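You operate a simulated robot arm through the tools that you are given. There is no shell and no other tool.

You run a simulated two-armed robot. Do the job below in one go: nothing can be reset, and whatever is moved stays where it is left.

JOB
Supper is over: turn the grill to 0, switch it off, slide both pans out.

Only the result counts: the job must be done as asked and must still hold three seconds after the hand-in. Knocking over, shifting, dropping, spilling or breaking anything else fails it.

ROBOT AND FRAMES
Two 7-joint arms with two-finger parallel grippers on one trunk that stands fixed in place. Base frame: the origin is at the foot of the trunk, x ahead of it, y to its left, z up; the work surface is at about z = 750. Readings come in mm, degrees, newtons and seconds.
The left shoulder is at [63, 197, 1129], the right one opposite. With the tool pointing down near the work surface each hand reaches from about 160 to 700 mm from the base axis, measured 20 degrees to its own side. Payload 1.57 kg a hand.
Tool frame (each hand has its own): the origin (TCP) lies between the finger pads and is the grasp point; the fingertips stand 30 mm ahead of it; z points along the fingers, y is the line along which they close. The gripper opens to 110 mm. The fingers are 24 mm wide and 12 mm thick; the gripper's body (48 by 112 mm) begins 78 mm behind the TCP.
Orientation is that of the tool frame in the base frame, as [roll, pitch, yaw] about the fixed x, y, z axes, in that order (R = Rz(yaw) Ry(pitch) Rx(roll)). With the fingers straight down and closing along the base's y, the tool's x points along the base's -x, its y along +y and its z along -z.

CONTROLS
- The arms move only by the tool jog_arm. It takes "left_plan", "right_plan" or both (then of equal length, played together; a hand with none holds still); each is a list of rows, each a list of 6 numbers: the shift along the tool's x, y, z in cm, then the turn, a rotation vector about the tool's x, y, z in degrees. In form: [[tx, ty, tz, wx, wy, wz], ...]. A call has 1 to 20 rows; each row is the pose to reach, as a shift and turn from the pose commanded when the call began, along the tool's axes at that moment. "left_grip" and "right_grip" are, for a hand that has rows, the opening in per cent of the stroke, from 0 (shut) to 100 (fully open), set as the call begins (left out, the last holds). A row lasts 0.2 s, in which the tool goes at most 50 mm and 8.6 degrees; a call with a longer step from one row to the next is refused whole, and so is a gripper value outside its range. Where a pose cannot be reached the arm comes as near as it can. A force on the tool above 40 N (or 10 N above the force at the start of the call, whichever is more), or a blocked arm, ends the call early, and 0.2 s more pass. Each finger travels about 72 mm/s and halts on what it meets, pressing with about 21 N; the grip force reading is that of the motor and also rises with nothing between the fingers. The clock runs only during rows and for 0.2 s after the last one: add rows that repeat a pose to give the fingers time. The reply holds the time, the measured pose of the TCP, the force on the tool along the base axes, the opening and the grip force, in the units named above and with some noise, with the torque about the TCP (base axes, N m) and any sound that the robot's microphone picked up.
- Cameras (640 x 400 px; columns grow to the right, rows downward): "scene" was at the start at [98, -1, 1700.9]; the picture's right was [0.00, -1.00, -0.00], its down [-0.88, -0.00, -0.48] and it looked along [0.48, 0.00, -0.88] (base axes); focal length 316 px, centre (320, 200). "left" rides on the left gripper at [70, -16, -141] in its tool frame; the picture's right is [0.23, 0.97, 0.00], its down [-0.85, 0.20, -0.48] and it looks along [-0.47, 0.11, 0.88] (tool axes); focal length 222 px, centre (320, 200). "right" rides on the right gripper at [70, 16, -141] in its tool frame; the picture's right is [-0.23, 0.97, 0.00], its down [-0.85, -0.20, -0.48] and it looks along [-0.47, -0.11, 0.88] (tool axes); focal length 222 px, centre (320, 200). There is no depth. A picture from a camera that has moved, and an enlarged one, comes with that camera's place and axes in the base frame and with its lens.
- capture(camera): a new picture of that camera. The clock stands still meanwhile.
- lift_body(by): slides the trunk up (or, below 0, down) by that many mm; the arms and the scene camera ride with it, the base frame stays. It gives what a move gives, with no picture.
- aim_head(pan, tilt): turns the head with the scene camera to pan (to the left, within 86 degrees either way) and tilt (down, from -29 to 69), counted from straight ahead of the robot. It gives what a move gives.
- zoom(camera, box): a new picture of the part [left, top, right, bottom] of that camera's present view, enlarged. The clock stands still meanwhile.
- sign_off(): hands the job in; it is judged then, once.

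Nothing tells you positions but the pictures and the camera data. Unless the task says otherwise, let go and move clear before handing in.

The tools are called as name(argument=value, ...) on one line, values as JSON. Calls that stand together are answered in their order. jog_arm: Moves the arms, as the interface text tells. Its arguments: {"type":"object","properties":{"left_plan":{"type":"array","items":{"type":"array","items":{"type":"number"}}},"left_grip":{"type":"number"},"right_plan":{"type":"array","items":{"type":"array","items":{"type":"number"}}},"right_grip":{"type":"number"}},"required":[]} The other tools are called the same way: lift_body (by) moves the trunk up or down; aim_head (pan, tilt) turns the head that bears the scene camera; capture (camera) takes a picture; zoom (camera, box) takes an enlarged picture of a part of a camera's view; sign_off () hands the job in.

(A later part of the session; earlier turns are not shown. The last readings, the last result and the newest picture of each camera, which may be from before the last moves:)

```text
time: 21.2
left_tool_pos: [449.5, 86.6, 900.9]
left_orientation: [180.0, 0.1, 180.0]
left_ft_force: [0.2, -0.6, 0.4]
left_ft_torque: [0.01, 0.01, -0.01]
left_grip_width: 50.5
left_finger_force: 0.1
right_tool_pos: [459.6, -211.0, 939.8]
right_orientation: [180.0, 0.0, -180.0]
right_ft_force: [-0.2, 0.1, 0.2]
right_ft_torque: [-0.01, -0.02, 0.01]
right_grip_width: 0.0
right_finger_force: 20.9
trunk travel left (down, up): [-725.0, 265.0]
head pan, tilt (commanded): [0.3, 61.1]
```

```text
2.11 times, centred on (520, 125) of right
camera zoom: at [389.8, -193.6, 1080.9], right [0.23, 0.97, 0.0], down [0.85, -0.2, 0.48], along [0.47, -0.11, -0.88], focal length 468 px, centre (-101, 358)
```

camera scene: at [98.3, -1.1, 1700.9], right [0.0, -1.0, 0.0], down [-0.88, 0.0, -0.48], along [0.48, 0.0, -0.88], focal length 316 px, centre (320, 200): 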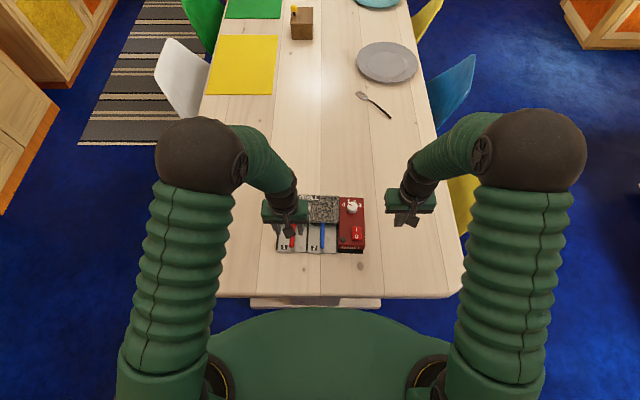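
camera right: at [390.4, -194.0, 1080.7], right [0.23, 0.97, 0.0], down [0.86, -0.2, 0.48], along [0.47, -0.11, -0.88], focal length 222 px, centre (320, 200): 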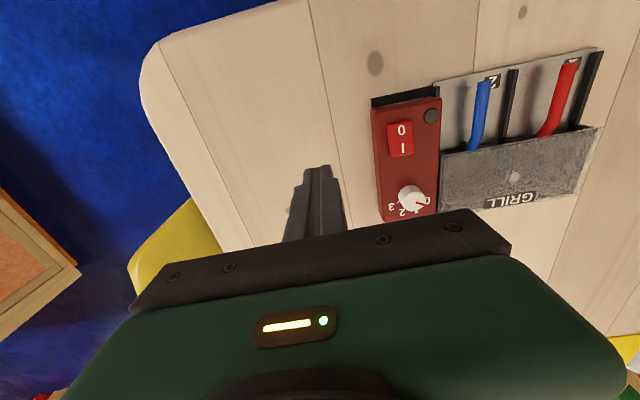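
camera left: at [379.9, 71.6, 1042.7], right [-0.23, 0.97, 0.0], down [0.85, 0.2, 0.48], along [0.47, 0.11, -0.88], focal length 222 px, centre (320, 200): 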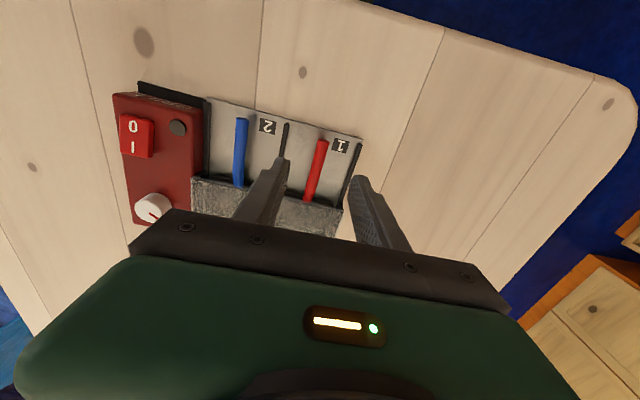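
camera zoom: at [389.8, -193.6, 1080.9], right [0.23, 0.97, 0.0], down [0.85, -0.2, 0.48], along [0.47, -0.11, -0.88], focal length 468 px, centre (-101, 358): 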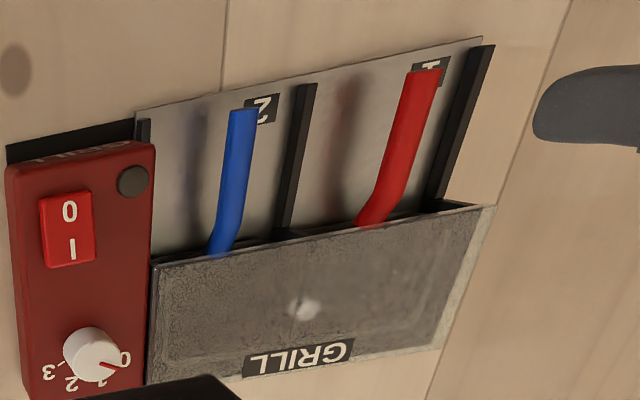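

The red handle lies between the left fingers in view. I'll zoom in for exact alignment.

zoom(camera="left", box=[190, 90, 390, 240])

zoom(camera="scene", box=[265, 190, 345, 260])

```text
2.67 times, centred on (290, 165) of left
camera zoom: at [379.9, 71.6, 1042.7], right [-0.23, 0.97, 0.0], down [0.85, 0.2, 0.48], along [0.47, 0.11, -0.88], focal length 592 px, centre (400, 293)
```

zoom: 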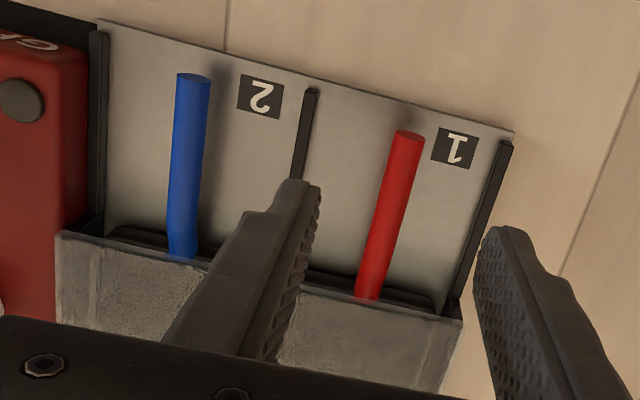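

```text
5.71 times, centred on (305, 225) of scene
camera zoom: at [98.3, -1.1, 1700.9], right [0.0, -1.0, 0.0], down [-0.88, 0.0, -0.48], along [0.48, 0.0, -0.88], focal length 1808 px, centre (406, 57)
```

zoom: 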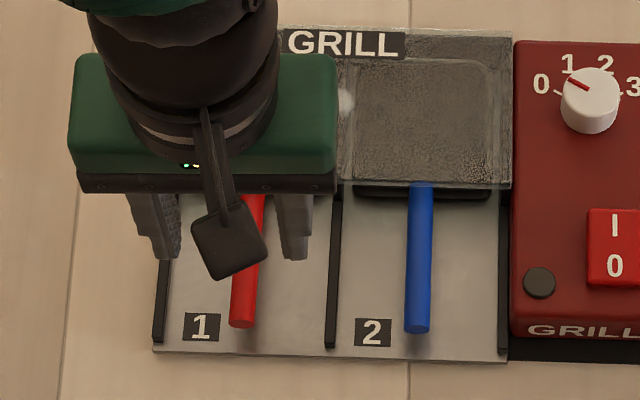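

The red handle runs at y about 88.6 between rails at about 44 and 134. I'll descend onto it with a narrower opening, fingertips staying about 15 mm below handle centre and above the tray.

jog_arm(left_plan=[[-0.4, 0.05, 2, 0, 0, 0], [-0.8, 0.1, 4, 0, 0, 0], [-1.2, 0.16, 6, 0, 0, 0], [-1.2, 0.16, 8, 0, 0, 0], [-1.2, 0.16, 9.4, 0, 0, 0], [-1.2, 0.16, 10.4, 0, 0, 0], [-1.2, 0.16, 10.4, 0, 0, 0]], left_grip=38)

zoom(camera="left", box=[190, 90, 450, 260])

zoom(camera="scene", box=[265, 190, 345, 260])

zoom(camera="right", box=[430, 30, 640, 220])

```text
time: 22.8
left_tool_pos: [460.2, 88.6, 797.1]
left_orientation: [-180.0, 0.1, -180.0]
left_ft_force: [-0.5, -0.6, 0.1]
left_ft_torque: [0.0, -0.01, -0.04]
left_grip_width: 41.8
left_finger_force: 0.0
right_tool_pos: [459.0, -210.4, 938.9]
right_orientation: [-180.0, 0.0, -180.0]
right_ft_force: [0.0, -0.1, 0.2]
right_ft_torque: [-0.03, 0.0, -0.03]
right_grip_width: 0.0
right_finger_force: 20.8
trunk travel left (down, up): [-725.0, 265.0]
head pan, tilt (commanded): [0.3, 61.1]
```

```text
2.35 times, centred on (320, 175) of left
camera zoom: at [391.9, 73.5, 938.2], right [-0.23, 0.97, 0.0], down [0.85, 0.2, 0.48], along [0.47, 0.11, -0.88], focal length 523 px, centre (320, 259)
```

zoom: 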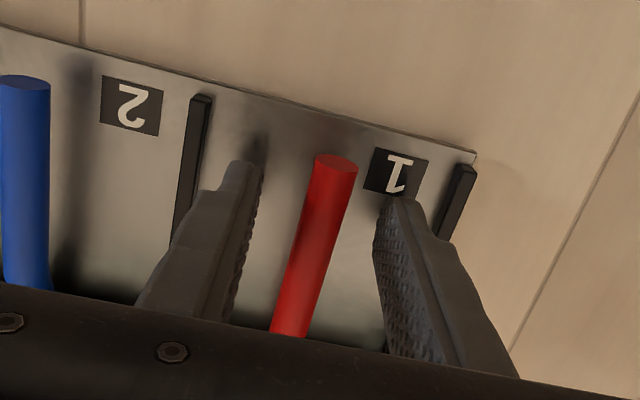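

```text
5.71 times, centred on (305, 225) of scene
camera zoom: at [98.7, -1.3, 1700.9], right [0.0, -1.0, 0.0], down [-0.88, 0.0, -0.48], along [0.48, 0.0, -0.88], focal length 1808 px, centre (406, 57)
```

zoom: 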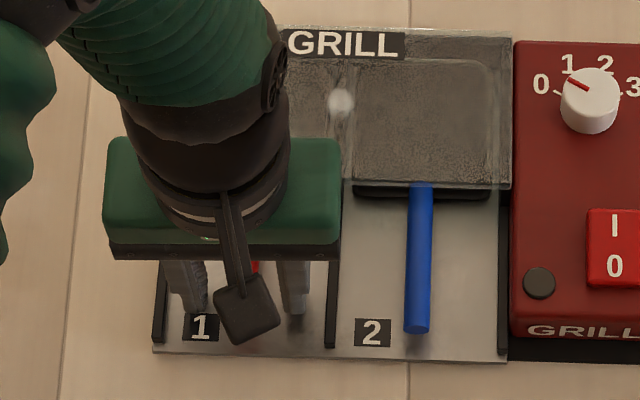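

```text
2.11 times, centred on (535, 125) of right
camera zoom: at [389.9, -193.7, 1080.8], right [0.23, 0.97, 0.0], down [0.85, -0.2, 0.48], along [0.47, -0.11, -0.88], focal length 468 px, centre (-133, 358)
```

zoom: 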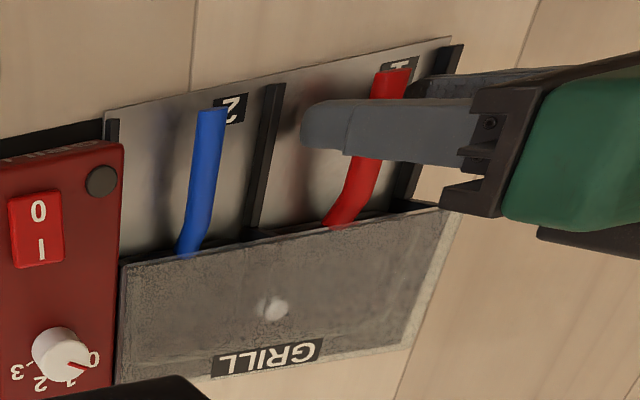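

The red handle is between the fingers. I'll close gently on it.

jog_arm(left_plan=[[0, 0, 0, 0, 0, 0], [0, 0, 0, 0, 0, 0], [0, 0, 0, 0, 0, 0]], left_grip=0)

```text
time: 23.6
left_tool_pos: [461.3, 88.5, 796.8]
left_orientation: [180.0, 0.1, -180.0]
left_ft_force: [0.2, -0.5, 0.4]
left_ft_torque: [0.02, 0.02, -0.02]
left_grip_width: 13.2
left_finger_force: 21.0
right_tool_pos: [459.7, -211.1, 939.5]
right_orientation: [179.9, 0.1, 180.0]
right_ft_force: [-0.3, 0.5, -0.4]
right_ft_torque: [0.01, 0.0, -0.01]
right_grip_width: 0.0
right_finger_force: 21.1
trunk travel left (down, up): [-725.0, 265.0]
head pan, tilt (commanded): [0.3, 61.1]
```

Gripped at 13.2 mm. I'll pull slowly toward the robot, first 30 mm, and check the forces.

jog_arm(left_plan=[[0.3, 0, 0, 0, 0, 0], [0.7, 0, 0, 0, 0, 0], [1.2, 0, 0, 0, 0, 0], [1.7, 0, 0, 0, 0, 0], [2.2, 0, 0, 0, 0, 0], [2.7, 0, 0, 0, 0, 0], [3, 0, 0, 0, 0, 0], [3, 0, 0, 0, 0, 0]], left_grip=0)

zoom(camera="scene", box=[265, 180, 375, 270])

zoom(camera="right", box=[430, 30, 640, 220])

```text
time: 25.4
left_tool_pos: [432.3, 87.9, 796.8]
left_orientation: [-180.0, 0.1, -180.0]
left_ft_force: [1.1, 0.0, 3.6]
left_ft_torque: [0.02, -0.3, 0.03]
left_grip_width: 13.1
left_finger_force: 21.4
right_tool_pos: [459.4, -210.7, 939.6]
right_orientation: [180.0, 0.1, 180.0]
right_ft_force: [-1.1, 1.1, 0.2]
right_ft_torque: [0.03, 0.02, 0.01]
right_grip_width: 0.2
right_finger_force: 20.4
trunk travel left (down, up): [-725.0, 265.0]
head pan, tilt (commanded): [0.3, 61.1]
```

```text
4.44 times, centred on (320, 225) of scene
camera zoom: at [98.4, -1.4, 1701.0], right [0.0, -1.0, 0.0], down [-0.88, 0.0, -0.48], along [0.48, 0.0, -0.88], focal length 1406 px, centre (320, 89)
```

zoom: 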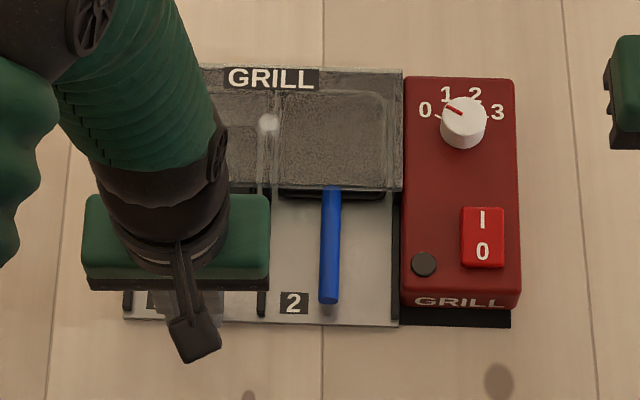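

```text
2.11 times, centred on (535, 125) of right
camera zoom: at [389.9, -193.8, 1080.8], right [0.23, 0.97, 0.0], down [0.85, -0.2, 0.48], along [0.47, -0.11, -0.88], focal length 468 px, centre (-133, 358)
```

zoom: 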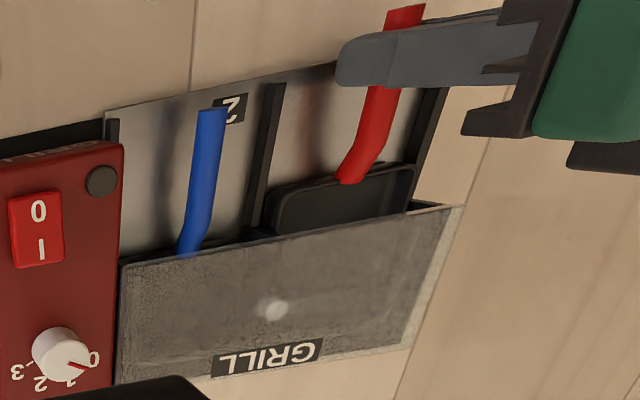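

The pan slides smoothly at about 1 N. I'll continue pulling another 40 mm.

jog_arm(left_plan=[[0.3, 0, 0, 0, 0, 0], [0.7, 0, 0, 0, 0, 0], [1.2, 0, 0, 0, 0, 0], [1.7, 0, 0, 0, 0, 0], [2.2, 0, 0, 0, 0, 0], [2.7, 0, 0, 0, 0, 0], [3.2, 0, 0, 0, 0, 0], [3.7, 0, 0, 0, 0, 0], [4, 0, 0, 0, 0, 0], [4, 0, 0, 0, 0, 0]], left_grip=0)

zoom(camera="scene", box=[265, 180, 375, 270])

zoom(camera="right", box=[430, 10, 640, 220])

```text
time: 27.6
left_tool_pos: [390.8, 88.4, 796.4]
left_orientation: [-180.0, -0.1, 180.0]
left_ft_force: [0.9, 0.0, 1.8]
left_ft_torque: [-0.02, -0.14, -0.03]
left_grip_width: 12.9
left_finger_force: 21.5
right_tool_pos: [459.4, -212.0, 939.3]
right_orientation: [179.9, 0.0, 180.0]
right_ft_force: [0.1, 0.2, 0.4]
right_ft_torque: [0.0, 0.05, -0.02]
right_grip_width: 0.0
right_finger_force: 20.7
trunk travel left (down, up): [-725.0, 265.0]
head pan, tilt (commanded): [0.3, 61.1]
```

```text
4.44 times, centred on (320, 225) of scene
camera zoom: at [98.4, -1.4, 1700.9], right [0.0, -1.0, 0.0], down [-0.88, 0.0, -0.48], along [0.48, 0.0, -0.88], focal length 1406 px, centre (320, 89)
```

zoom: 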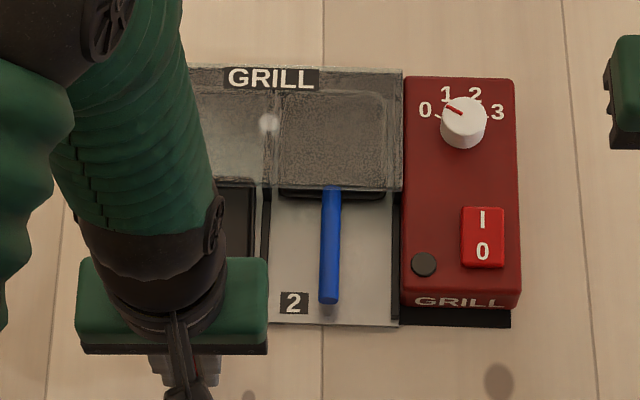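

```text
1.90 times, centred on (535, 115) of right
camera zoom: at [390.0, -193.8, 1080.7], right [0.23, 0.97, 0.0], down [0.85, -0.2, 0.48], along [0.47, -0.11, -0.88], focal length 423 px, centre (-90, 362)
```

zoom: 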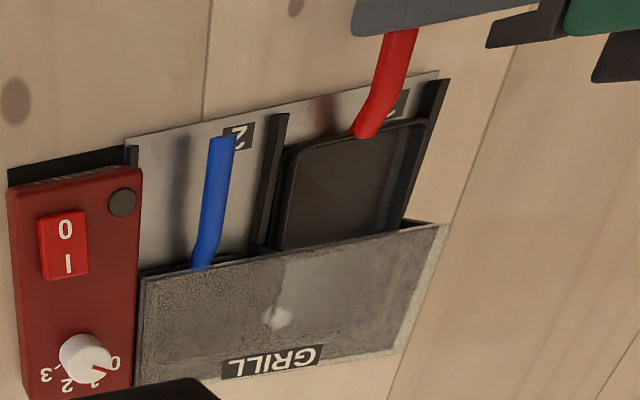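

The pan is about 70 mm out with its rear still under the cover. I'll pull 25 mm further slowly and look for its rear edge.

jog_arm(left_plan=[[0.3, 0, 0, 0, 0, 0], [0.7, 0, 0, 0, 0, 0], [1.1, 0, 0, 0, 0, 0], [1.5, 0, 0, 0, 0, 0], [1.9, 0, 0, 0, 0, 0], [2.3, 0, 0, 0, 0, 0], [2.5, 0, 0, 0, 0, 0], [2.5, 0, 0, 0, 0, 0]], left_grip=0)

zoom(camera="scene", box=[265, 180, 375, 270])

zoom(camera="right", box=[430, 10, 640, 220])

capture(camera="left")

```text
time: 29.4
left_tool_pos: [365.7, 87.9, 795.6]
left_orientation: [180.0, 0.0, -180.0]
left_ft_force: [-0.2, 0.5, 0.6]
left_ft_torque: [0.01, 0.14, 0.04]
left_grip_width: 13.2
left_finger_force: 21.1
right_tool_pos: [459.4, -209.9, 939.1]
right_orientation: [-180.0, 0.0, 180.0]
right_ft_force: [0.3, -0.2, -0.4]
right_ft_torque: [0.02, 0.01, -0.01]
right_grip_width: 0.3
right_finger_force: 21.0
trunk travel left (down, up): [-725.0, 265.0]
head pan, tilt (commanded): [0.3, 61.1]
```

```text
4.44 times, centred on (320, 225) of scene
camera zoom: at [98.7, -1.4, 1700.9], right [0.0, -1.0, 0.0], down [-0.88, 0.0, -0.48], along [0.48, 0.0, -0.88], focal length 1406 px, centre (320, 89)
```

zoom: 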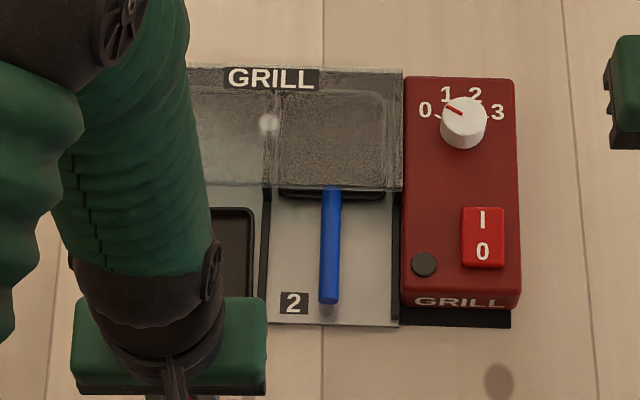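

```text
1.90 times, centred on (535, 115) of right
camera zoom: at [390.1, -193.8, 1080.7], right [0.23, 0.97, 0.0], down [0.85, -0.2, 0.48], along [0.47, -0.11, -0.88], focal length 423 px, centre (-90, 362)
```

zoom: 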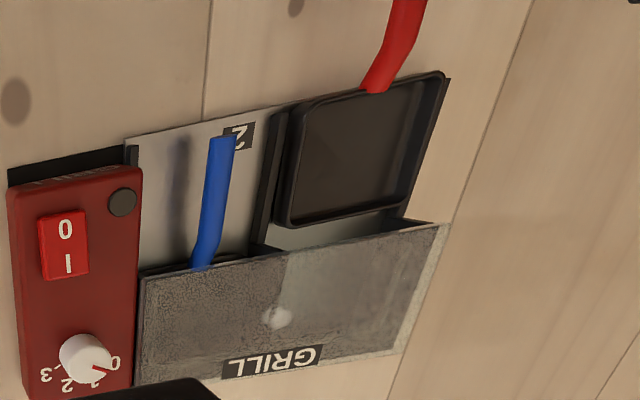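

```text
taken
camera left: at [296.8, 73.2, 938.1], right [-0.23, 0.97, 0.0], down [0.86, 0.2, 0.48], along [0.47, 0.11, -0.88], focal length 222 px, centre (320, 200)
```

left: 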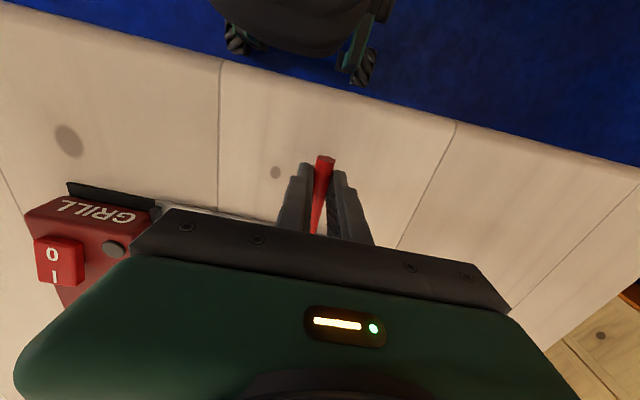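

The pan's rear rim is now at x about 515, just at the cover's front edge (514). I'll pull 6 mm more for margin, then release and lift clear.

jog_arm(left_plan=[[0.3, 0, 0, 0, 0, 0], [0.6, 0, 0, 0, 0, 0], [0.6, 0, 0, 0, 0, 0]], left_grip=0)

zoom(camera="right", box=[430, 10, 640, 220])

```text
time: 30.2
left_tool_pos: [359.6, 89.7, 796.7]
left_orientation: [-180.0, 0.0, -179.9]
left_ft_force: [0.3, 0.3, -0.1]
left_ft_torque: [0.0, 0.11, -0.03]
left_grip_width: 13.1
left_finger_force: 20.8
right_tool_pos: [460.5, -210.0, 939.5]
right_orientation: [180.0, 0.0, 180.0]
right_ft_force: [0.5, 0.6, -0.9]
right_ft_torque: [0.0, 0.0, 0.03]
right_grip_width: 0.0
right_finger_force: 20.1
trunk travel left (down, up): [-725.0, 265.0]
head pan, tilt (commanded): [0.3, 61.1]
```

```text
1.90 times, centred on (535, 115) of right
camera zoom: at [390.1, -193.8, 1080.7], right [0.23, 0.97, 0.0], down [0.85, -0.2, 0.48], along [0.47, -0.11, -0.88], focal length 423 px, centre (-90, 362)
```

zoom: 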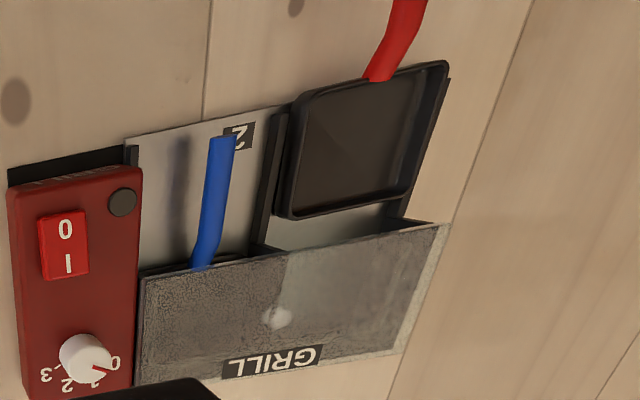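

The pan rests on the tray, with almost no vertical load on the hand, and is clear of the cover. I'll release and raise the left hand.

jog_arm(left_plan=[[0, 0, 0, 0, 0, 0], [0, 0, 0, 0, 0, 0], [0, 0, -1, 0, 0, 0], [0, 0, -3, 0, 0, 0], [0, 0, -6, 0, 0, 0], [0, 0, -9, 0, 0, 0], [0, 0, -12, 0, 0, 0], [0, 0, -12, 0, 0, 0]], left_grip=38)

zoom(camera="right", box=[430, 0, 640, 210])

capture(camera="left")

capture(camera="scene")

```text
time: 32.0
left_tool_pos: [359.3, 88.1, 914.7]
left_orientation: [-180.0, 0.0, 180.0]
left_ft_force: [0.5, 0.6, 0.4]
left_ft_torque: [-0.02, 0.03, 0.0]
left_grip_width: 41.5
left_finger_force: 0.1
right_tool_pos: [459.6, -211.2, 939.2]
right_orientation: [180.0, 0.0, -180.0]
right_ft_force: [-0.4, -1.2, -0.2]
right_ft_torque: [0.01, 0.01, -0.02]
right_grip_width: 0.1
right_finger_force: 20.7
trunk travel left (down, up): [-725.0, 265.0]
head pan, tilt (commanded): [0.3, 61.1]
```

```text
1.90 times, centred on (535, 105) of right
camera zoom: at [390.4, -193.7, 1080.6], right [0.23, 0.97, 0.0], down [0.86, -0.2, 0.48], along [0.47, -0.11, -0.88], focal length 423 px, centre (-90, 381)
```

zoom: 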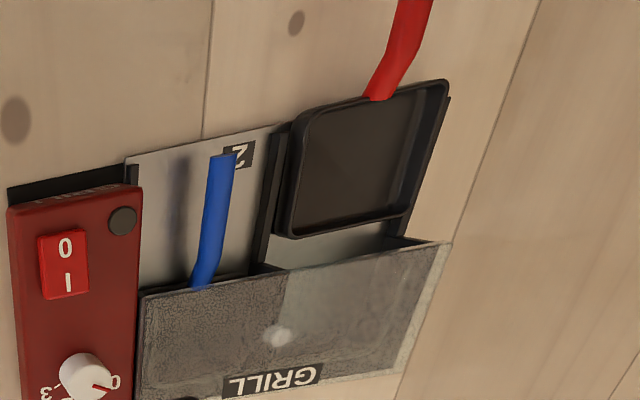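

```text
taken
camera left: at [291.0, 73.2, 1057.9], right [-0.23, 0.97, 0.0], down [0.86, 0.2, 0.48], along [0.47, 0.11, -0.88], focal length 222 px, centre (320, 200)
```

left: 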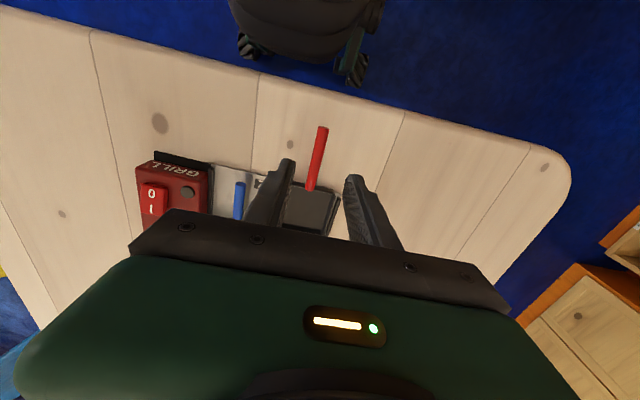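

```text
taken
camera scene: at [98.5, -1.3, 1700.9], right [0.0, -1.0, 0.0], down [-0.88, 0.0, -0.48], along [0.48, 0.0, -0.88], focal length 316 px, centre (320, 200)
```

scene: 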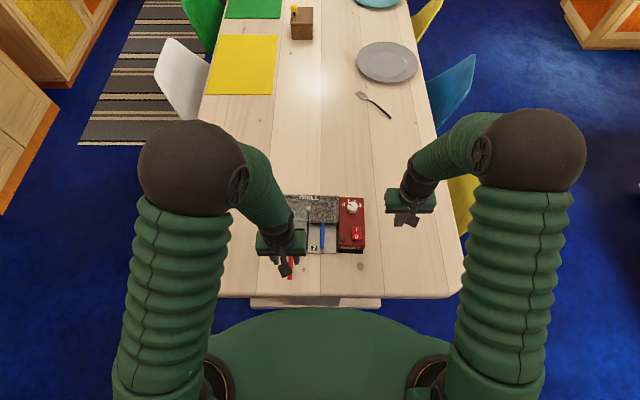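

The red pan sits stable, fully out. Now the left hand goes over to the blue handle at about (462, -4).

jog_arm(left_plan=[[-2, -1.8, 0, 0, 0, 0], [-4, -3.7, 0, 0, 0, 0], [-6.2, -5.6, 0.5, 0, 0, 0], [-8.2, -7.4, 1, 0, 0, 0], [-10.2, -9.24, 1.5, 0, 0, 0], [-10.2, -9.24, 1.5, 0, 0, 0]], left_grip=38)

zoom(camera="left", box=[220, 90, 420, 240])

zoom(camera="scene", box=[265, 180, 375, 290])

```text
time: 33.4
left_tool_pos: [462.6, -4.2, 901.6]
left_orientation: [179.9, 0.0, 180.0]
left_ft_force: [-0.2, 0.2, 0.3]
left_ft_torque: [0.02, 0.0, -0.04]
left_grip_width: 41.8
left_finger_force: 0.0
right_tool_pos: [459.0, -211.2, 939.9]
right_orientation: [-180.0, 0.0, -179.9]
right_ft_force: [0.3, -0.9, -0.9]
right_ft_torque: [-0.02, -0.04, 0.02]
right_grip_width: 0.3
right_finger_force: 21.0
trunk travel left (down, up): [-725.0, 265.0]
head pan, tilt (commanded): [0.3, 61.1]
```

```text
2.67 times, centred on (320, 165) of left
camera zoom: at [392.5, -21.0, 1043.6], right [-0.23, 0.97, 0.0], down [0.85, 0.2, 0.48], along [0.47, 0.11, -0.88], focal length 592 px, centre (320, 293)
```

zoom: 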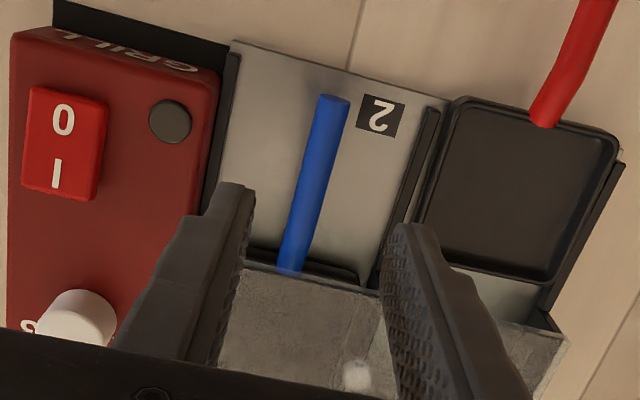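

```text
3.64 times, centred on (320, 235) of scene
camera zoom: at [98.3, -2.2, 1700.9], right [0.0, -1.0, 0.0], down [-0.88, 0.0, -0.48], along [0.48, 0.0, -0.88], focal length 1150 px, centre (320, 73)
```

zoom: 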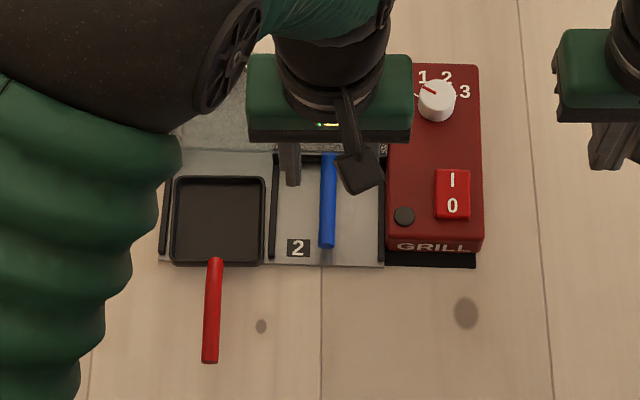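

The blue handle is centred between the open fingers. I'll descend onto it.

jog_arm(left_plan=[[0, 0, 2, 0, 0, 0], [0, 0, 4, 0, 0, 0], [0, 0, 6, 0, 0, 0], [0, 0, 8, 0, 0, 0], [0, 0, 9.4, 0, 0, 0], [0, 0, 10.5, 0, 0, 0], [0, 0, 10.5, 0, 0, 0]], left_grip=38)

zoom(camera="left", box=[190, 90, 450, 260])

```text
time: 35.0
left_tool_pos: [462.4, -4.4, 795.5]
left_orientation: [179.9, 0.0, -180.0]
left_ft_force: [0.5, 0.7, -0.2]
left_ft_torque: [0.01, -0.05, 0.01]
left_grip_width: 41.7
left_finger_force: 0.2
right_tool_pos: [460.2, -210.7, 939.4]
right_orientation: [180.0, 0.0, 179.9]
right_ft_force: [-0.5, -0.5, -0.7]
right_ft_torque: [-0.02, 0.0, -0.01]
right_grip_width: 0.1
right_finger_force: 21.3
trunk travel left (down, up): [-725.0, 265.0]
head pan, tilt (commanded): [0.3, 61.1]
```

```text
2.35 times, centred on (320, 175) of left
camera zoom: at [393.1, -19.9, 938.2], right [-0.23, 0.97, 0.0], down [0.85, 0.2, 0.48], along [0.47, 0.11, -0.88], focal length 523 px, centre (320, 259)
```

zoom: 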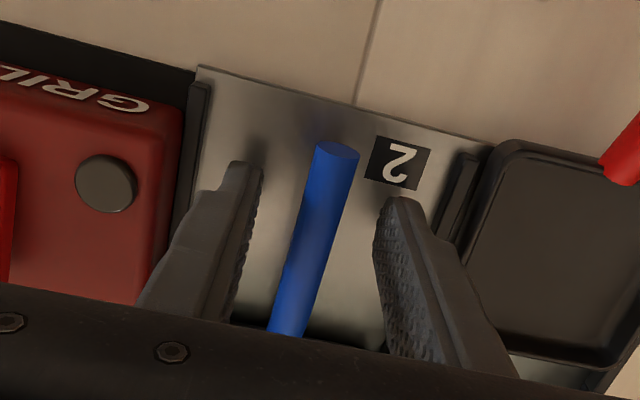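

The fingers straddle the blue handle without touching anything. I'll close on it.

jog_arm(left_plan=[[0, 0, 0, 0, 0, 0], [0, 0, 0, 0, 0, 0], [0, 0, 0, 0, 0, 0]], left_grip=0)

```text
time: 35.8
left_tool_pos: [462.0, -4.8, 796.3]
left_orientation: [179.9, 0.0, -180.0]
left_ft_force: [-0.7, -1.0, 0.9]
left_ft_torque: [-0.06, -0.02, -0.1]
left_grip_width: 13.1
left_finger_force: 21.2
right_tool_pos: [459.1, -210.1, 940.6]
right_orientation: [180.0, -0.1, -180.0]
right_ft_force: [-0.7, 0.3, 0.7]
right_ft_torque: [0.0, 0.0, -0.02]
right_grip_width: 0.0
right_finger_force: 21.3
trunk travel left (down, up): [-725.0, 265.0]
head pan, tilt (commanded): [0.3, 61.1]
```

Gripped at 13.1 mm. I'll pull the blue pan out slowly, the first 50 mm.

jog_arm(left_plan=[[0.3, 0, 0, 0, 0, 0], [0.7, 0, 0, 0, 0, 0], [1.2, 0, 0, 0, 0, 0], [1.7, 0, 0, 0, 0, 0], [2.2, 0, 0, 0, 0, 0], [2.7, 0, 0, 0, 0, 0], [3.2, 0, 0, 0, 0, 0], [3.7, 0, 0, 0, 0, 0], [4.2, 0, 0, 0, 0, 0], [4.7, 0, 0, 0, 0, 0], [5, 0, 0, 0, 0, 0], [5, 0, 0, 0, 0, 0]], left_grip=0)

zoom(camera="right", box=[400, 0, 640, 210])

```text
time: 38.4
left_tool_pos: [412.4, -2.0, 794.3]
left_orientation: [179.9, -0.2, -179.7]
left_ft_force: [1.4, -3.5, 1.1]
left_ft_torque: [-0.09, 0.01, -0.44]
left_grip_width: 13.8
left_finger_force: 21.2
right_tool_pos: [460.0, -210.0, 938.4]
right_orientation: [180.0, 0.0, 179.9]
right_ft_force: [0.1, 0.0, 0.6]
right_ft_torque: [-0.01, 0.03, 0.0]
right_grip_width: 0.0
right_finger_force: 21.0
trunk travel left (down, up): [-725.0, 265.0]
head pan, tilt (commanded): [0.3, 61.1]
```

```text
1.90 times, centred on (520, 105) of right
camera zoom: at [390.2, -194.4, 1079.9], right [0.23, 0.97, 0.0], down [0.86, -0.2, 0.48], along [0.47, -0.11, -0.88], focal length 423 px, centre (-61, 381)
```

zoom: 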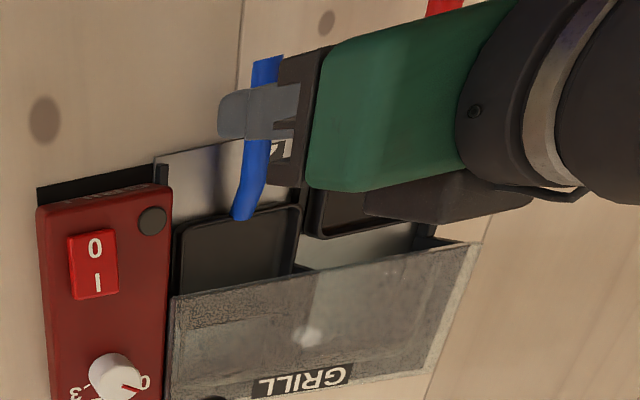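

The blue pan is 50 mm out, but there's a slight sideways load (about -3.5 N in y), probably rubbing on a rail. I'll look before going on.

capture(camera="scene")

zoom(camera="scene", box=[265, 180, 375, 290])

capture(camera="left")

capture(camera="right")

```text
taken
camera scene: at [98.8, -3.0, 1700.3], right [0.0, -1.0, 0.0], down [-0.88, 0.0, -0.48], along [0.48, 0.0, -0.88], focal length 316 px, centre (320, 200)
```

scene: 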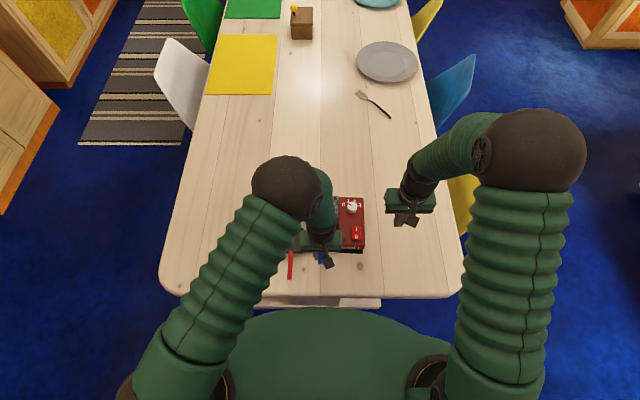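

```text
3.64 times, centred on (320, 235) of scene
camera zoom: at [98.8, -3.0, 1700.3], right [0.0, -1.0, 0.0], down [-0.88, 0.0, -0.48], along [0.48, 0.0, -0.88], focal length 1150 px, centre (320, 73)
```

zoom: 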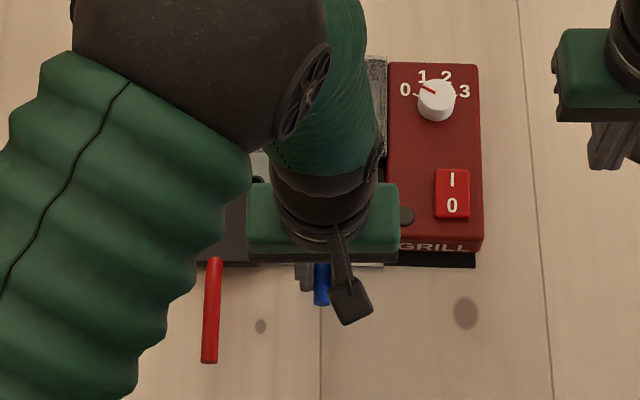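

```text
taken
camera left: at [344.0, -17.7, 937.1], right [-0.23, 0.97, 0.0], down [0.85, 0.2, 0.48], along [0.46, 0.11, -0.88], focal length 222 px, centre (320, 200)
```

left: 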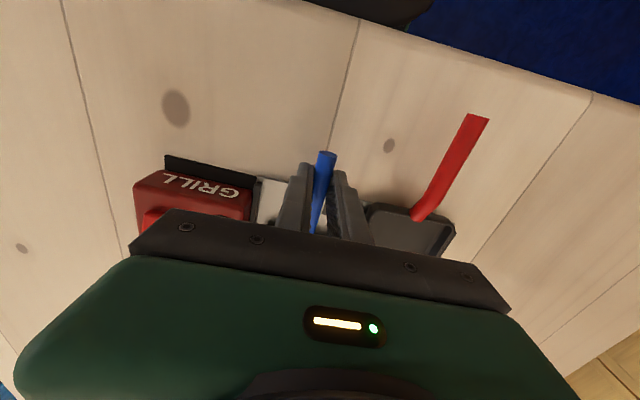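

```text
taken
camera right: at [390.2, -194.4, 1079.9], right [0.23, 0.97, 0.0], down [0.86, -0.2, 0.48], along [0.47, -0.11, -0.88], focal length 222 px, centre (320, 200)
```

right: 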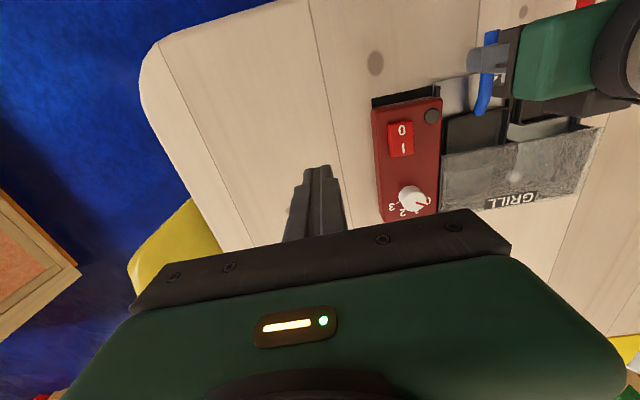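

The left arm seems slightly off its commanded line: y reads about -2 instead of -4, pushing the pan gently against a rail. I'll hold and read again to see whether this is persistent.

jog_arm(left_plan=[[0, 0, 0, 0, 0, 0], [0, -0.1, -0.05, 0, 0, 0], [0, -0.2, -0.1, 0, 0, 0], [0, -0.2, -0.1, 0, 0, 0]], left_grip=0)

```text
time: 39.4
left_tool_pos: [414.4, -3.0, 797.7]
left_orientation: [179.9, 0.0, -179.4]
left_ft_force: [-1.0, -3.3, -1.8]
left_ft_torque: [-0.06, 0.22, -0.38]
left_grip_width: 13.3
left_finger_force: 20.2
right_tool_pos: [459.8, -211.0, 939.4]
right_orientation: [179.9, -0.1, 180.0]
right_ft_force: [0.3, 1.3, 1.0]
right_ft_torque: [0.05, -0.02, -0.04]
right_grip_width: 0.0
right_finger_force: 20.9
trunk travel left (down, up): [-725.0, 265.0]
head pan, tilt (commanded): [0.3, 61.1]
```

The drift is persistent: the left arm looks crowded against the robot's own trunk when reaching across the midline. I'll let go of the blue handle here, take the left arm away to its own side, and finish the pull with the right hand.

jog_arm(left_plan=[[0, 0, 0, 0, 0, 0], [0, 0, 0, 0, 0, 0], [0, 0, -1, 0, 0, 0], [0, 0, -3, 0, 0, 0], [0, 0, -6, 0, 0, 0], [0, 0, -10, 0, 0, 0], [0, 2, -13, 0, 0, 0], [0, 5, -16, 0, 0, 0], [0, 9, -18, 0, 0, 0], [0, 13, -20, 0, 0, 0], [0, 17, -20, 0, 0, 0], [0, 21, -20, 0, 0, 0], [0, 23, -20, 0, 0, 0], [0, 23, -20, 0, 0, 0]], left_grip=38)

capture(camera="scene")

zoom(camera="right", box=[400, 0, 640, 210])

zoom(camera="scene", box=[265, 180, 375, 290])

```text
time: 42.4
left_tool_pos: [413.0, 224.8, 995.6]
left_orientation: [-179.9, 0.0, -180.0]
left_ft_force: [0.2, -0.5, 0.2]
left_ft_torque: [0.0, -0.01, -0.03]
left_grip_width: 41.8
left_finger_force: 0.0
right_tool_pos: [459.9, -209.5, 939.8]
right_orientation: [-179.9, 0.0, -179.9]
right_ft_force: [0.4, 0.2, 0.0]
right_ft_torque: [0.0, -0.03, 0.0]
right_grip_width: 0.2
right_finger_force: 21.2
trunk travel left (down, up): [-725.0, 265.0]
head pan, tilt (commanded): [0.3, 61.1]
```

```text
taken
camera scene: at [98.0, -0.5, 1700.9], right [0.0, -1.0, 0.0], down [-0.88, 0.0, -0.48], along [0.48, 0.0, -0.88], focal length 316 px, centre (320, 200)
```

scene: 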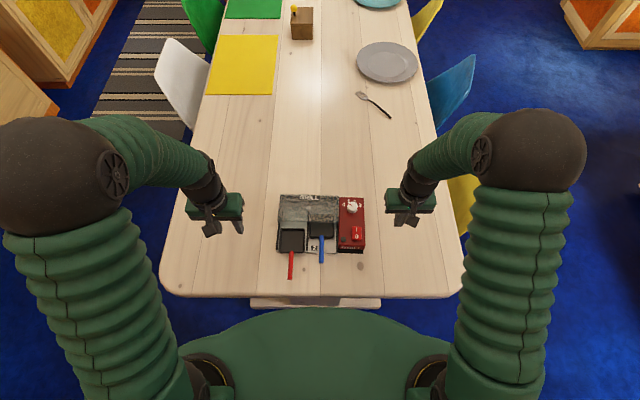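

```text
1.90 times, centred on (520, 105) of right
camera zoom: at [389.9, -193.2, 1080.9], right [0.23, 0.97, 0.0], down [0.85, -0.2, 0.48], along [0.47, -0.11, -0.88], focal length 423 px, centre (-61, 381)
```

zoom: 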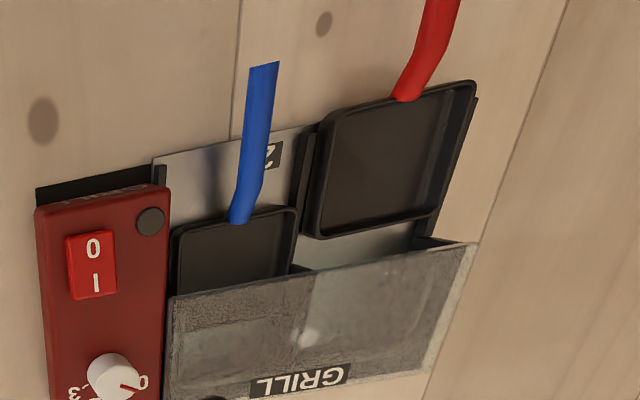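

```text
3.64 times, centred on (320, 235) of scene
camera zoom: at [98.0, -0.5, 1700.9], right [0.0, -1.0, 0.0], down [-0.88, 0.0, -0.48], along [0.48, 0.0, -0.88], focal length 1150 px, centre (320, 73)
```

zoom: 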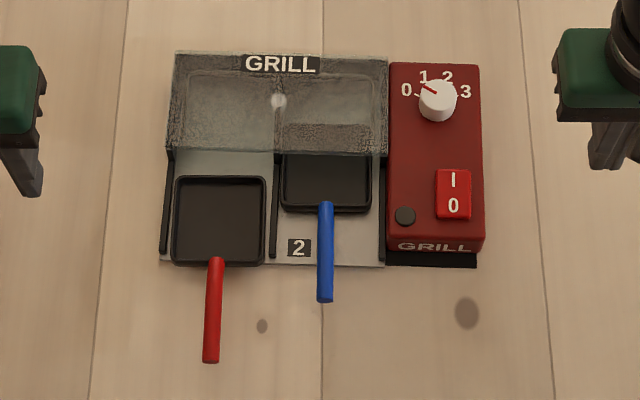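

Both pans and the box look undisturbed; the red pan is fully out and the blue one about half out. Now the right hand goes over the blue handle.

jog_arm(right_plan=[[0.4, 3, 0, 0, 0, 0], [0.8, 6, 0, 0, 0, 0], [1.2, 9, 0.5, 0, 0, 0], [1.6, 12, 1.2, 0, 0, 0], [2, 15, 2, 0, 0, 0], [2.4, 18, 3, 0, 0, 0], [2.76, 20.65, 3.96, 0, 0, 0], [2.76, 20.65, 3.96, 0, 0, 0]], right_grip=38)

zoom(camera="right", box=[220, 90, 420, 240])

capture(camera="scene")

```text
time: 44.2
left_tool_pos: [411.6, 225.0, 997.5]
left_orientation: [-180.0, 0.1, -180.0]
left_ft_force: [0.1, 0.0, 0.7]
left_ft_torque: [0.0, 0.01, 0.01]
left_grip_width: 41.6
left_finger_force: 0.2
right_tool_pos: [430.9, -2.9, 900.5]
right_orientation: [-179.9, 0.0, 180.0]
right_ft_force: [-0.7, 0.3, -0.4]
right_ft_torque: [-0.02, -0.04, 0.01]
right_grip_width: 41.8
right_finger_force: 0.0
trunk travel left (down, up): [-725.0, 265.0]
head pan, tilt (commanded): [0.3, 61.1]
```

```text
2.67 times, centred on (320, 165) of right
camera zoom: at [361.1, 14.4, 1041.6], right [0.23, 0.97, 0.0], down [0.85, -0.2, 0.48], along [0.47, -0.11, -0.88], focal length 592 px, centre (320, 293)
```

zoom: 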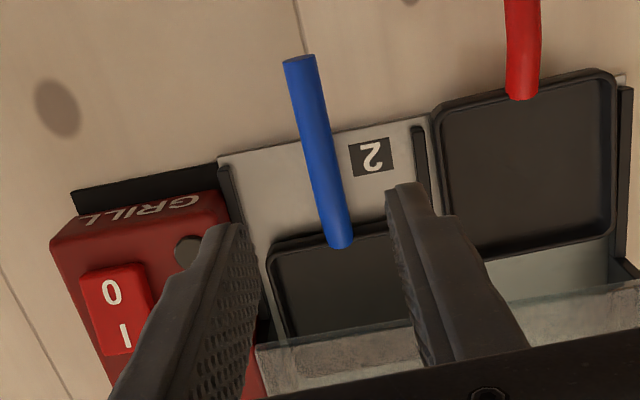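

```text
taken
camera scene: at [98.0, 1.4, 1700.9], right [0.0, -1.0, 0.0], down [-0.88, 0.0, -0.48], along [0.48, 0.0, -0.88], focal length 316 px, centre (320, 200)
```

scene: 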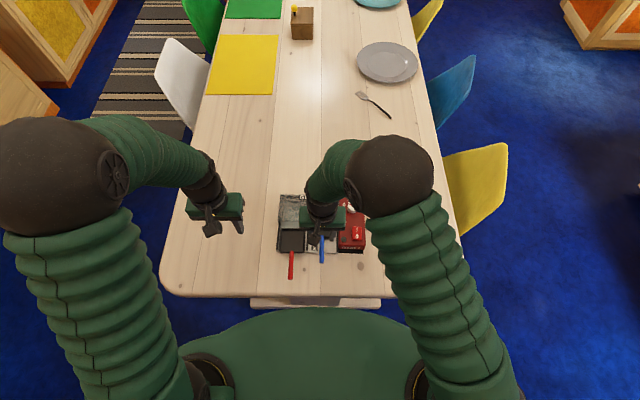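

The right arm is on target and the blue handle sits between its fingers. I'll descend and close.

jog_arm(right_plan=[[0, -0.05, 2, 0, 0, 0], [0, -0.05, 4, 0, 0, 0], [0, -0.05, 6, 0, 0, 0], [0, -0.05, 8, 0, 0, 0], [0, -0.05, 9.4, 0, 0, 0], [0, -0.05, 10.4, 0, 0, 0], [0, -0.05, 10.4, 0, 0, 0]], right_grip=38)

zoom(camera="right", box=[190, 80, 450, 250])

```text
time: 45.8
left_tool_pos: [411.9, 225.0, 995.2]
left_orientation: [-180.0, -0.1, -180.0]
left_ft_force: [-0.6, 0.7, -0.1]
left_ft_torque: [0.02, -0.03, 0.0]
left_grip_width: 42.0
left_finger_force: 0.1
right_tool_pos: [430.7, -3.2, 797.4]
right_orientation: [-179.9, 0.0, 180.0]
right_ft_force: [0.0, -0.9, -0.1]
right_ft_torque: [0.02, 0.02, 0.03]
right_grip_width: 41.8
right_finger_force: 0.1
trunk travel left (down, up): [-725.0, 265.0]
head pan, tilt (commanded): [0.3, 61.1]
```

```text
2.35 times, centred on (320, 165) of right
camera zoom: at [361.6, 13.9, 936.7], right [0.23, 0.97, 0.0], down [0.85, -0.2, 0.48], along [0.47, -0.11, -0.88], focal length 523 px, centre (320, 282)
```

zoom: 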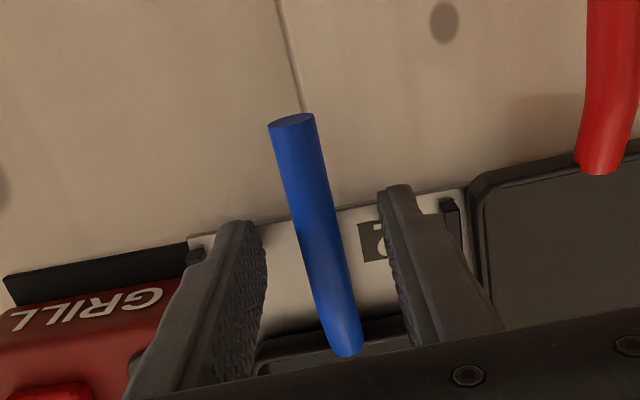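

The fingers straddle the blue handle, with no contact elsewhere. Closing now.

jog_arm(right_plan=[[0, 0, 0, 0, 0, 0], [0, 0, 0, 0, 0, 0], [0, 0, 0, 0, 0, 0]], right_grip=0)

```text
time: 46.6
left_tool_pos: [413.2, 226.2, 995.7]
left_orientation: [-179.9, 0.0, -179.9]
left_ft_force: [0.4, -0.1, -0.2]
left_ft_torque: [-0.02, -0.03, -0.06]
left_grip_width: 41.8
left_finger_force: 0.1
right_tool_pos: [432.2, -3.1, 795.4]
right_orientation: [-179.9, 0.0, 179.9]
right_ft_force: [0.5, -0.3, -0.3]
right_ft_torque: [0.0, 0.0, -0.09]
right_grip_width: 13.3
right_finger_force: 20.7
trunk travel left (down, up): [-725.0, 265.0]
head pan, tilt (commanded): [0.3, 61.1]
```

Gripped at 13.3 mm. I'll pull 30 mm slowly and check the loads.

jog_arm(right_plan=[[0.3, 0, 0, 0, 0, 0], [0.7, 0, 0, 0, 0, 0], [1.2, 0, 0, 0, 0, 0], [1.7, 0, 0, 0, 0, 0], [2.2, 0, 0, 0, 0, 0], [2.7, 0, 0, 0, 0, 0], [3, 0, 0, 0, 0, 0], [3, 0, 0, 0, 0, 0]], right_grip=0)

zoom(camera="scene", box=[265, 180, 375, 290])

capture(camera="left")

```text
time: 48.4
left_tool_pos: [412.8, 225.5, 995.8]
left_orientation: [-179.9, 0.0, 179.9]
left_ft_force: [1.0, 0.7, -0.1]
left_ft_torque: [-0.02, -0.02, -0.01]
left_grip_width: 41.7
left_finger_force: 0.1
right_tool_pos: [402.6, -3.5, 794.7]
right_orientation: [-179.9, 0.1, 180.0]
right_ft_force: [2.1, -0.8, 5.4]
right_ft_torque: [-0.03, -0.34, -0.06]
right_grip_width: 13.1
right_finger_force: 20.7
trunk travel left (down, up): [-725.0, 265.0]
head pan, tilt (commanded): [0.3, 61.1]
```

```text
3.64 times, centred on (320, 235) of scene
camera zoom: at [97.8, 1.0, 1700.9], right [0.0, -1.0, 0.0], down [-0.88, 0.0, -0.48], along [0.48, 0.0, -0.88], focal length 1150 px, centre (320, 73)
```

zoom: 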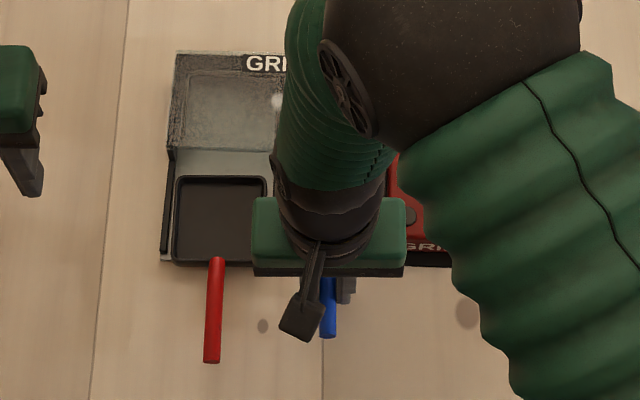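

```text
taken
camera left: at [343.1, 210.5, 1138.1], right [-0.23, 0.97, 0.0], down [0.85, 0.2, 0.48], along [0.47, 0.11, -0.88], focal length 222 px, centre (320, 200)
```

left: 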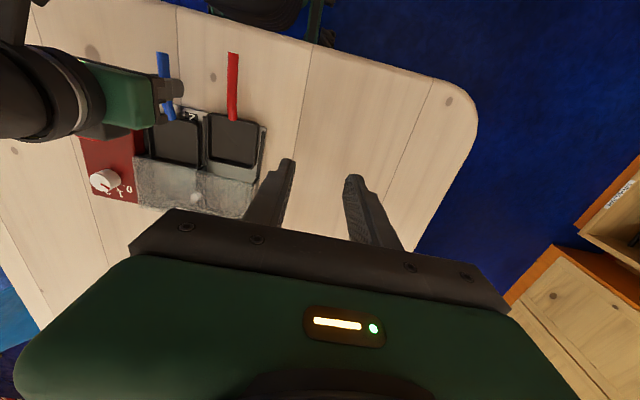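

The pan is moving well with no sideways load. I'll pull the last 22 mm with a 0.5 mm rise to ease the slight downward pressure.

jog_arm(right_plan=[[0.3, 0, -0.02, 0, 0, 0], [0.7, 0, -0.05, 0, 0, 0], [1.1, 0, -0.05, 0, 0, 0], [1.5, 0, -0.05, 0, 0, 0], [1.9, 0, -0.05, 0, 0, 0], [2.2, 0, -0.05, 0, 0, 0], [2.2, 0, -0.05, 0, 0, 0]], right_grip=0)

zoom(camera="left", box=[80, 40, 280, 220])

```text
time: 50.0
left_tool_pos: [412.8, 226.7, 995.9]
left_orientation: [-179.9, -0.1, -180.0]
left_ft_force: [0.0, 0.6, 0.6]
left_ft_torque: [0.04, 0.01, -0.01]
left_grip_width: 41.6
left_finger_force: 0.1
right_tool_pos: [382.3, -8.2, 793.7]
right_orientation: [-179.8, -0.2, 178.9]
right_ft_force: [1.6, 7.5, -0.1]
right_ft_torque: [0.22, 0.04, 0.46]
right_grip_width: 13.6
right_finger_force: 20.9
trunk travel left (down, up): [-725.0, 265.0]
head pan, tilt (commanded): [0.3, 61.1]
```

```text
2.22 times, centred on (180, 130) of left
camera zoom: at [343.5, 211.1, 1137.2], right [-0.23, 0.97, 0.0], down [0.86, 0.2, 0.48], along [0.47, 0.11, -0.88], focal length 494 px, centre (631, 356)
```

zoom: 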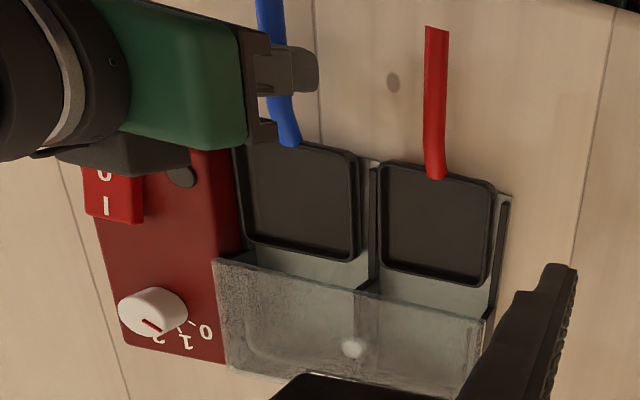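

The blue pan is now fully out like the red one. The right arm shows the same mirror-image crowding (7.5 N sideways), so I'll stop here and open the hand in place to release.

jog_arm(right_plan=[[0, 0, 0, 0, 0, 0], [0, 0, 0, 0, 0, 0]], right_grip=40)

zoom(camera="right", box=[190, 80, 450, 250])

zoom(camera="left", box=[80, 40, 280, 220])

```text
time: 50.6
left_tool_pos: [412.5, 225.5, 996.2]
left_orientation: [-179.9, 0.0, 180.0]
left_ft_force: [0.4, 0.1, -0.3]
left_ft_torque: [0.0, -0.03, 0.04]
left_grip_width: 41.7
left_finger_force: 0.0
right_tool_pos: [383.0, -9.7, 796.2]
right_orientation: [-179.9, -0.1, 178.8]
right_ft_force: [0.6, -0.8, -0.7]
right_ft_torque: [0.01, -0.01, 0.0]
right_grip_width: 43.8
right_finger_force: 0.1
trunk travel left (down, up): [-725.0, 265.0]
head pan, tilt (commanded): [0.3, 61.1]
```

```text
2.35 times, centred on (320, 165) of right
camera zoom: at [313.4, 8.5, 937.6], right [0.25, 0.97, 0.0], down [0.85, -0.22, 0.48], along [0.46, -0.12, -0.88], focal length 523 px, centre (320, 282)
```

zoom: 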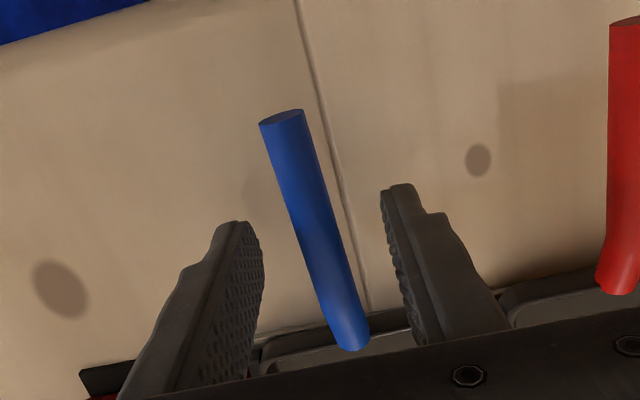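

```text
2.22 times, centred on (180, 130) of left
camera zoom: at [343.3, 210.5, 1138.4], right [-0.23, 0.97, 0.0], down [0.85, 0.2, 0.48], along [0.47, 0.11, -0.88], focal length 494 px, centre (631, 356)
```

zoom: 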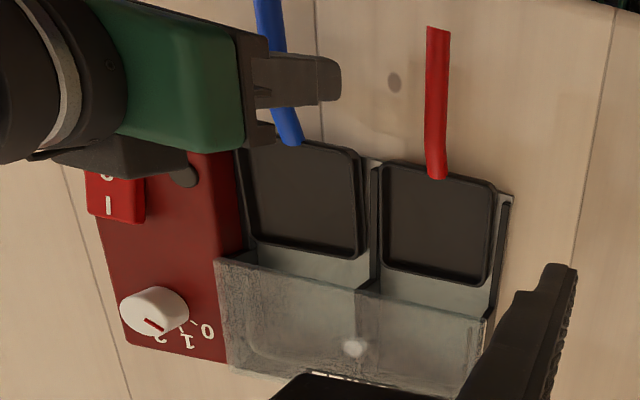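

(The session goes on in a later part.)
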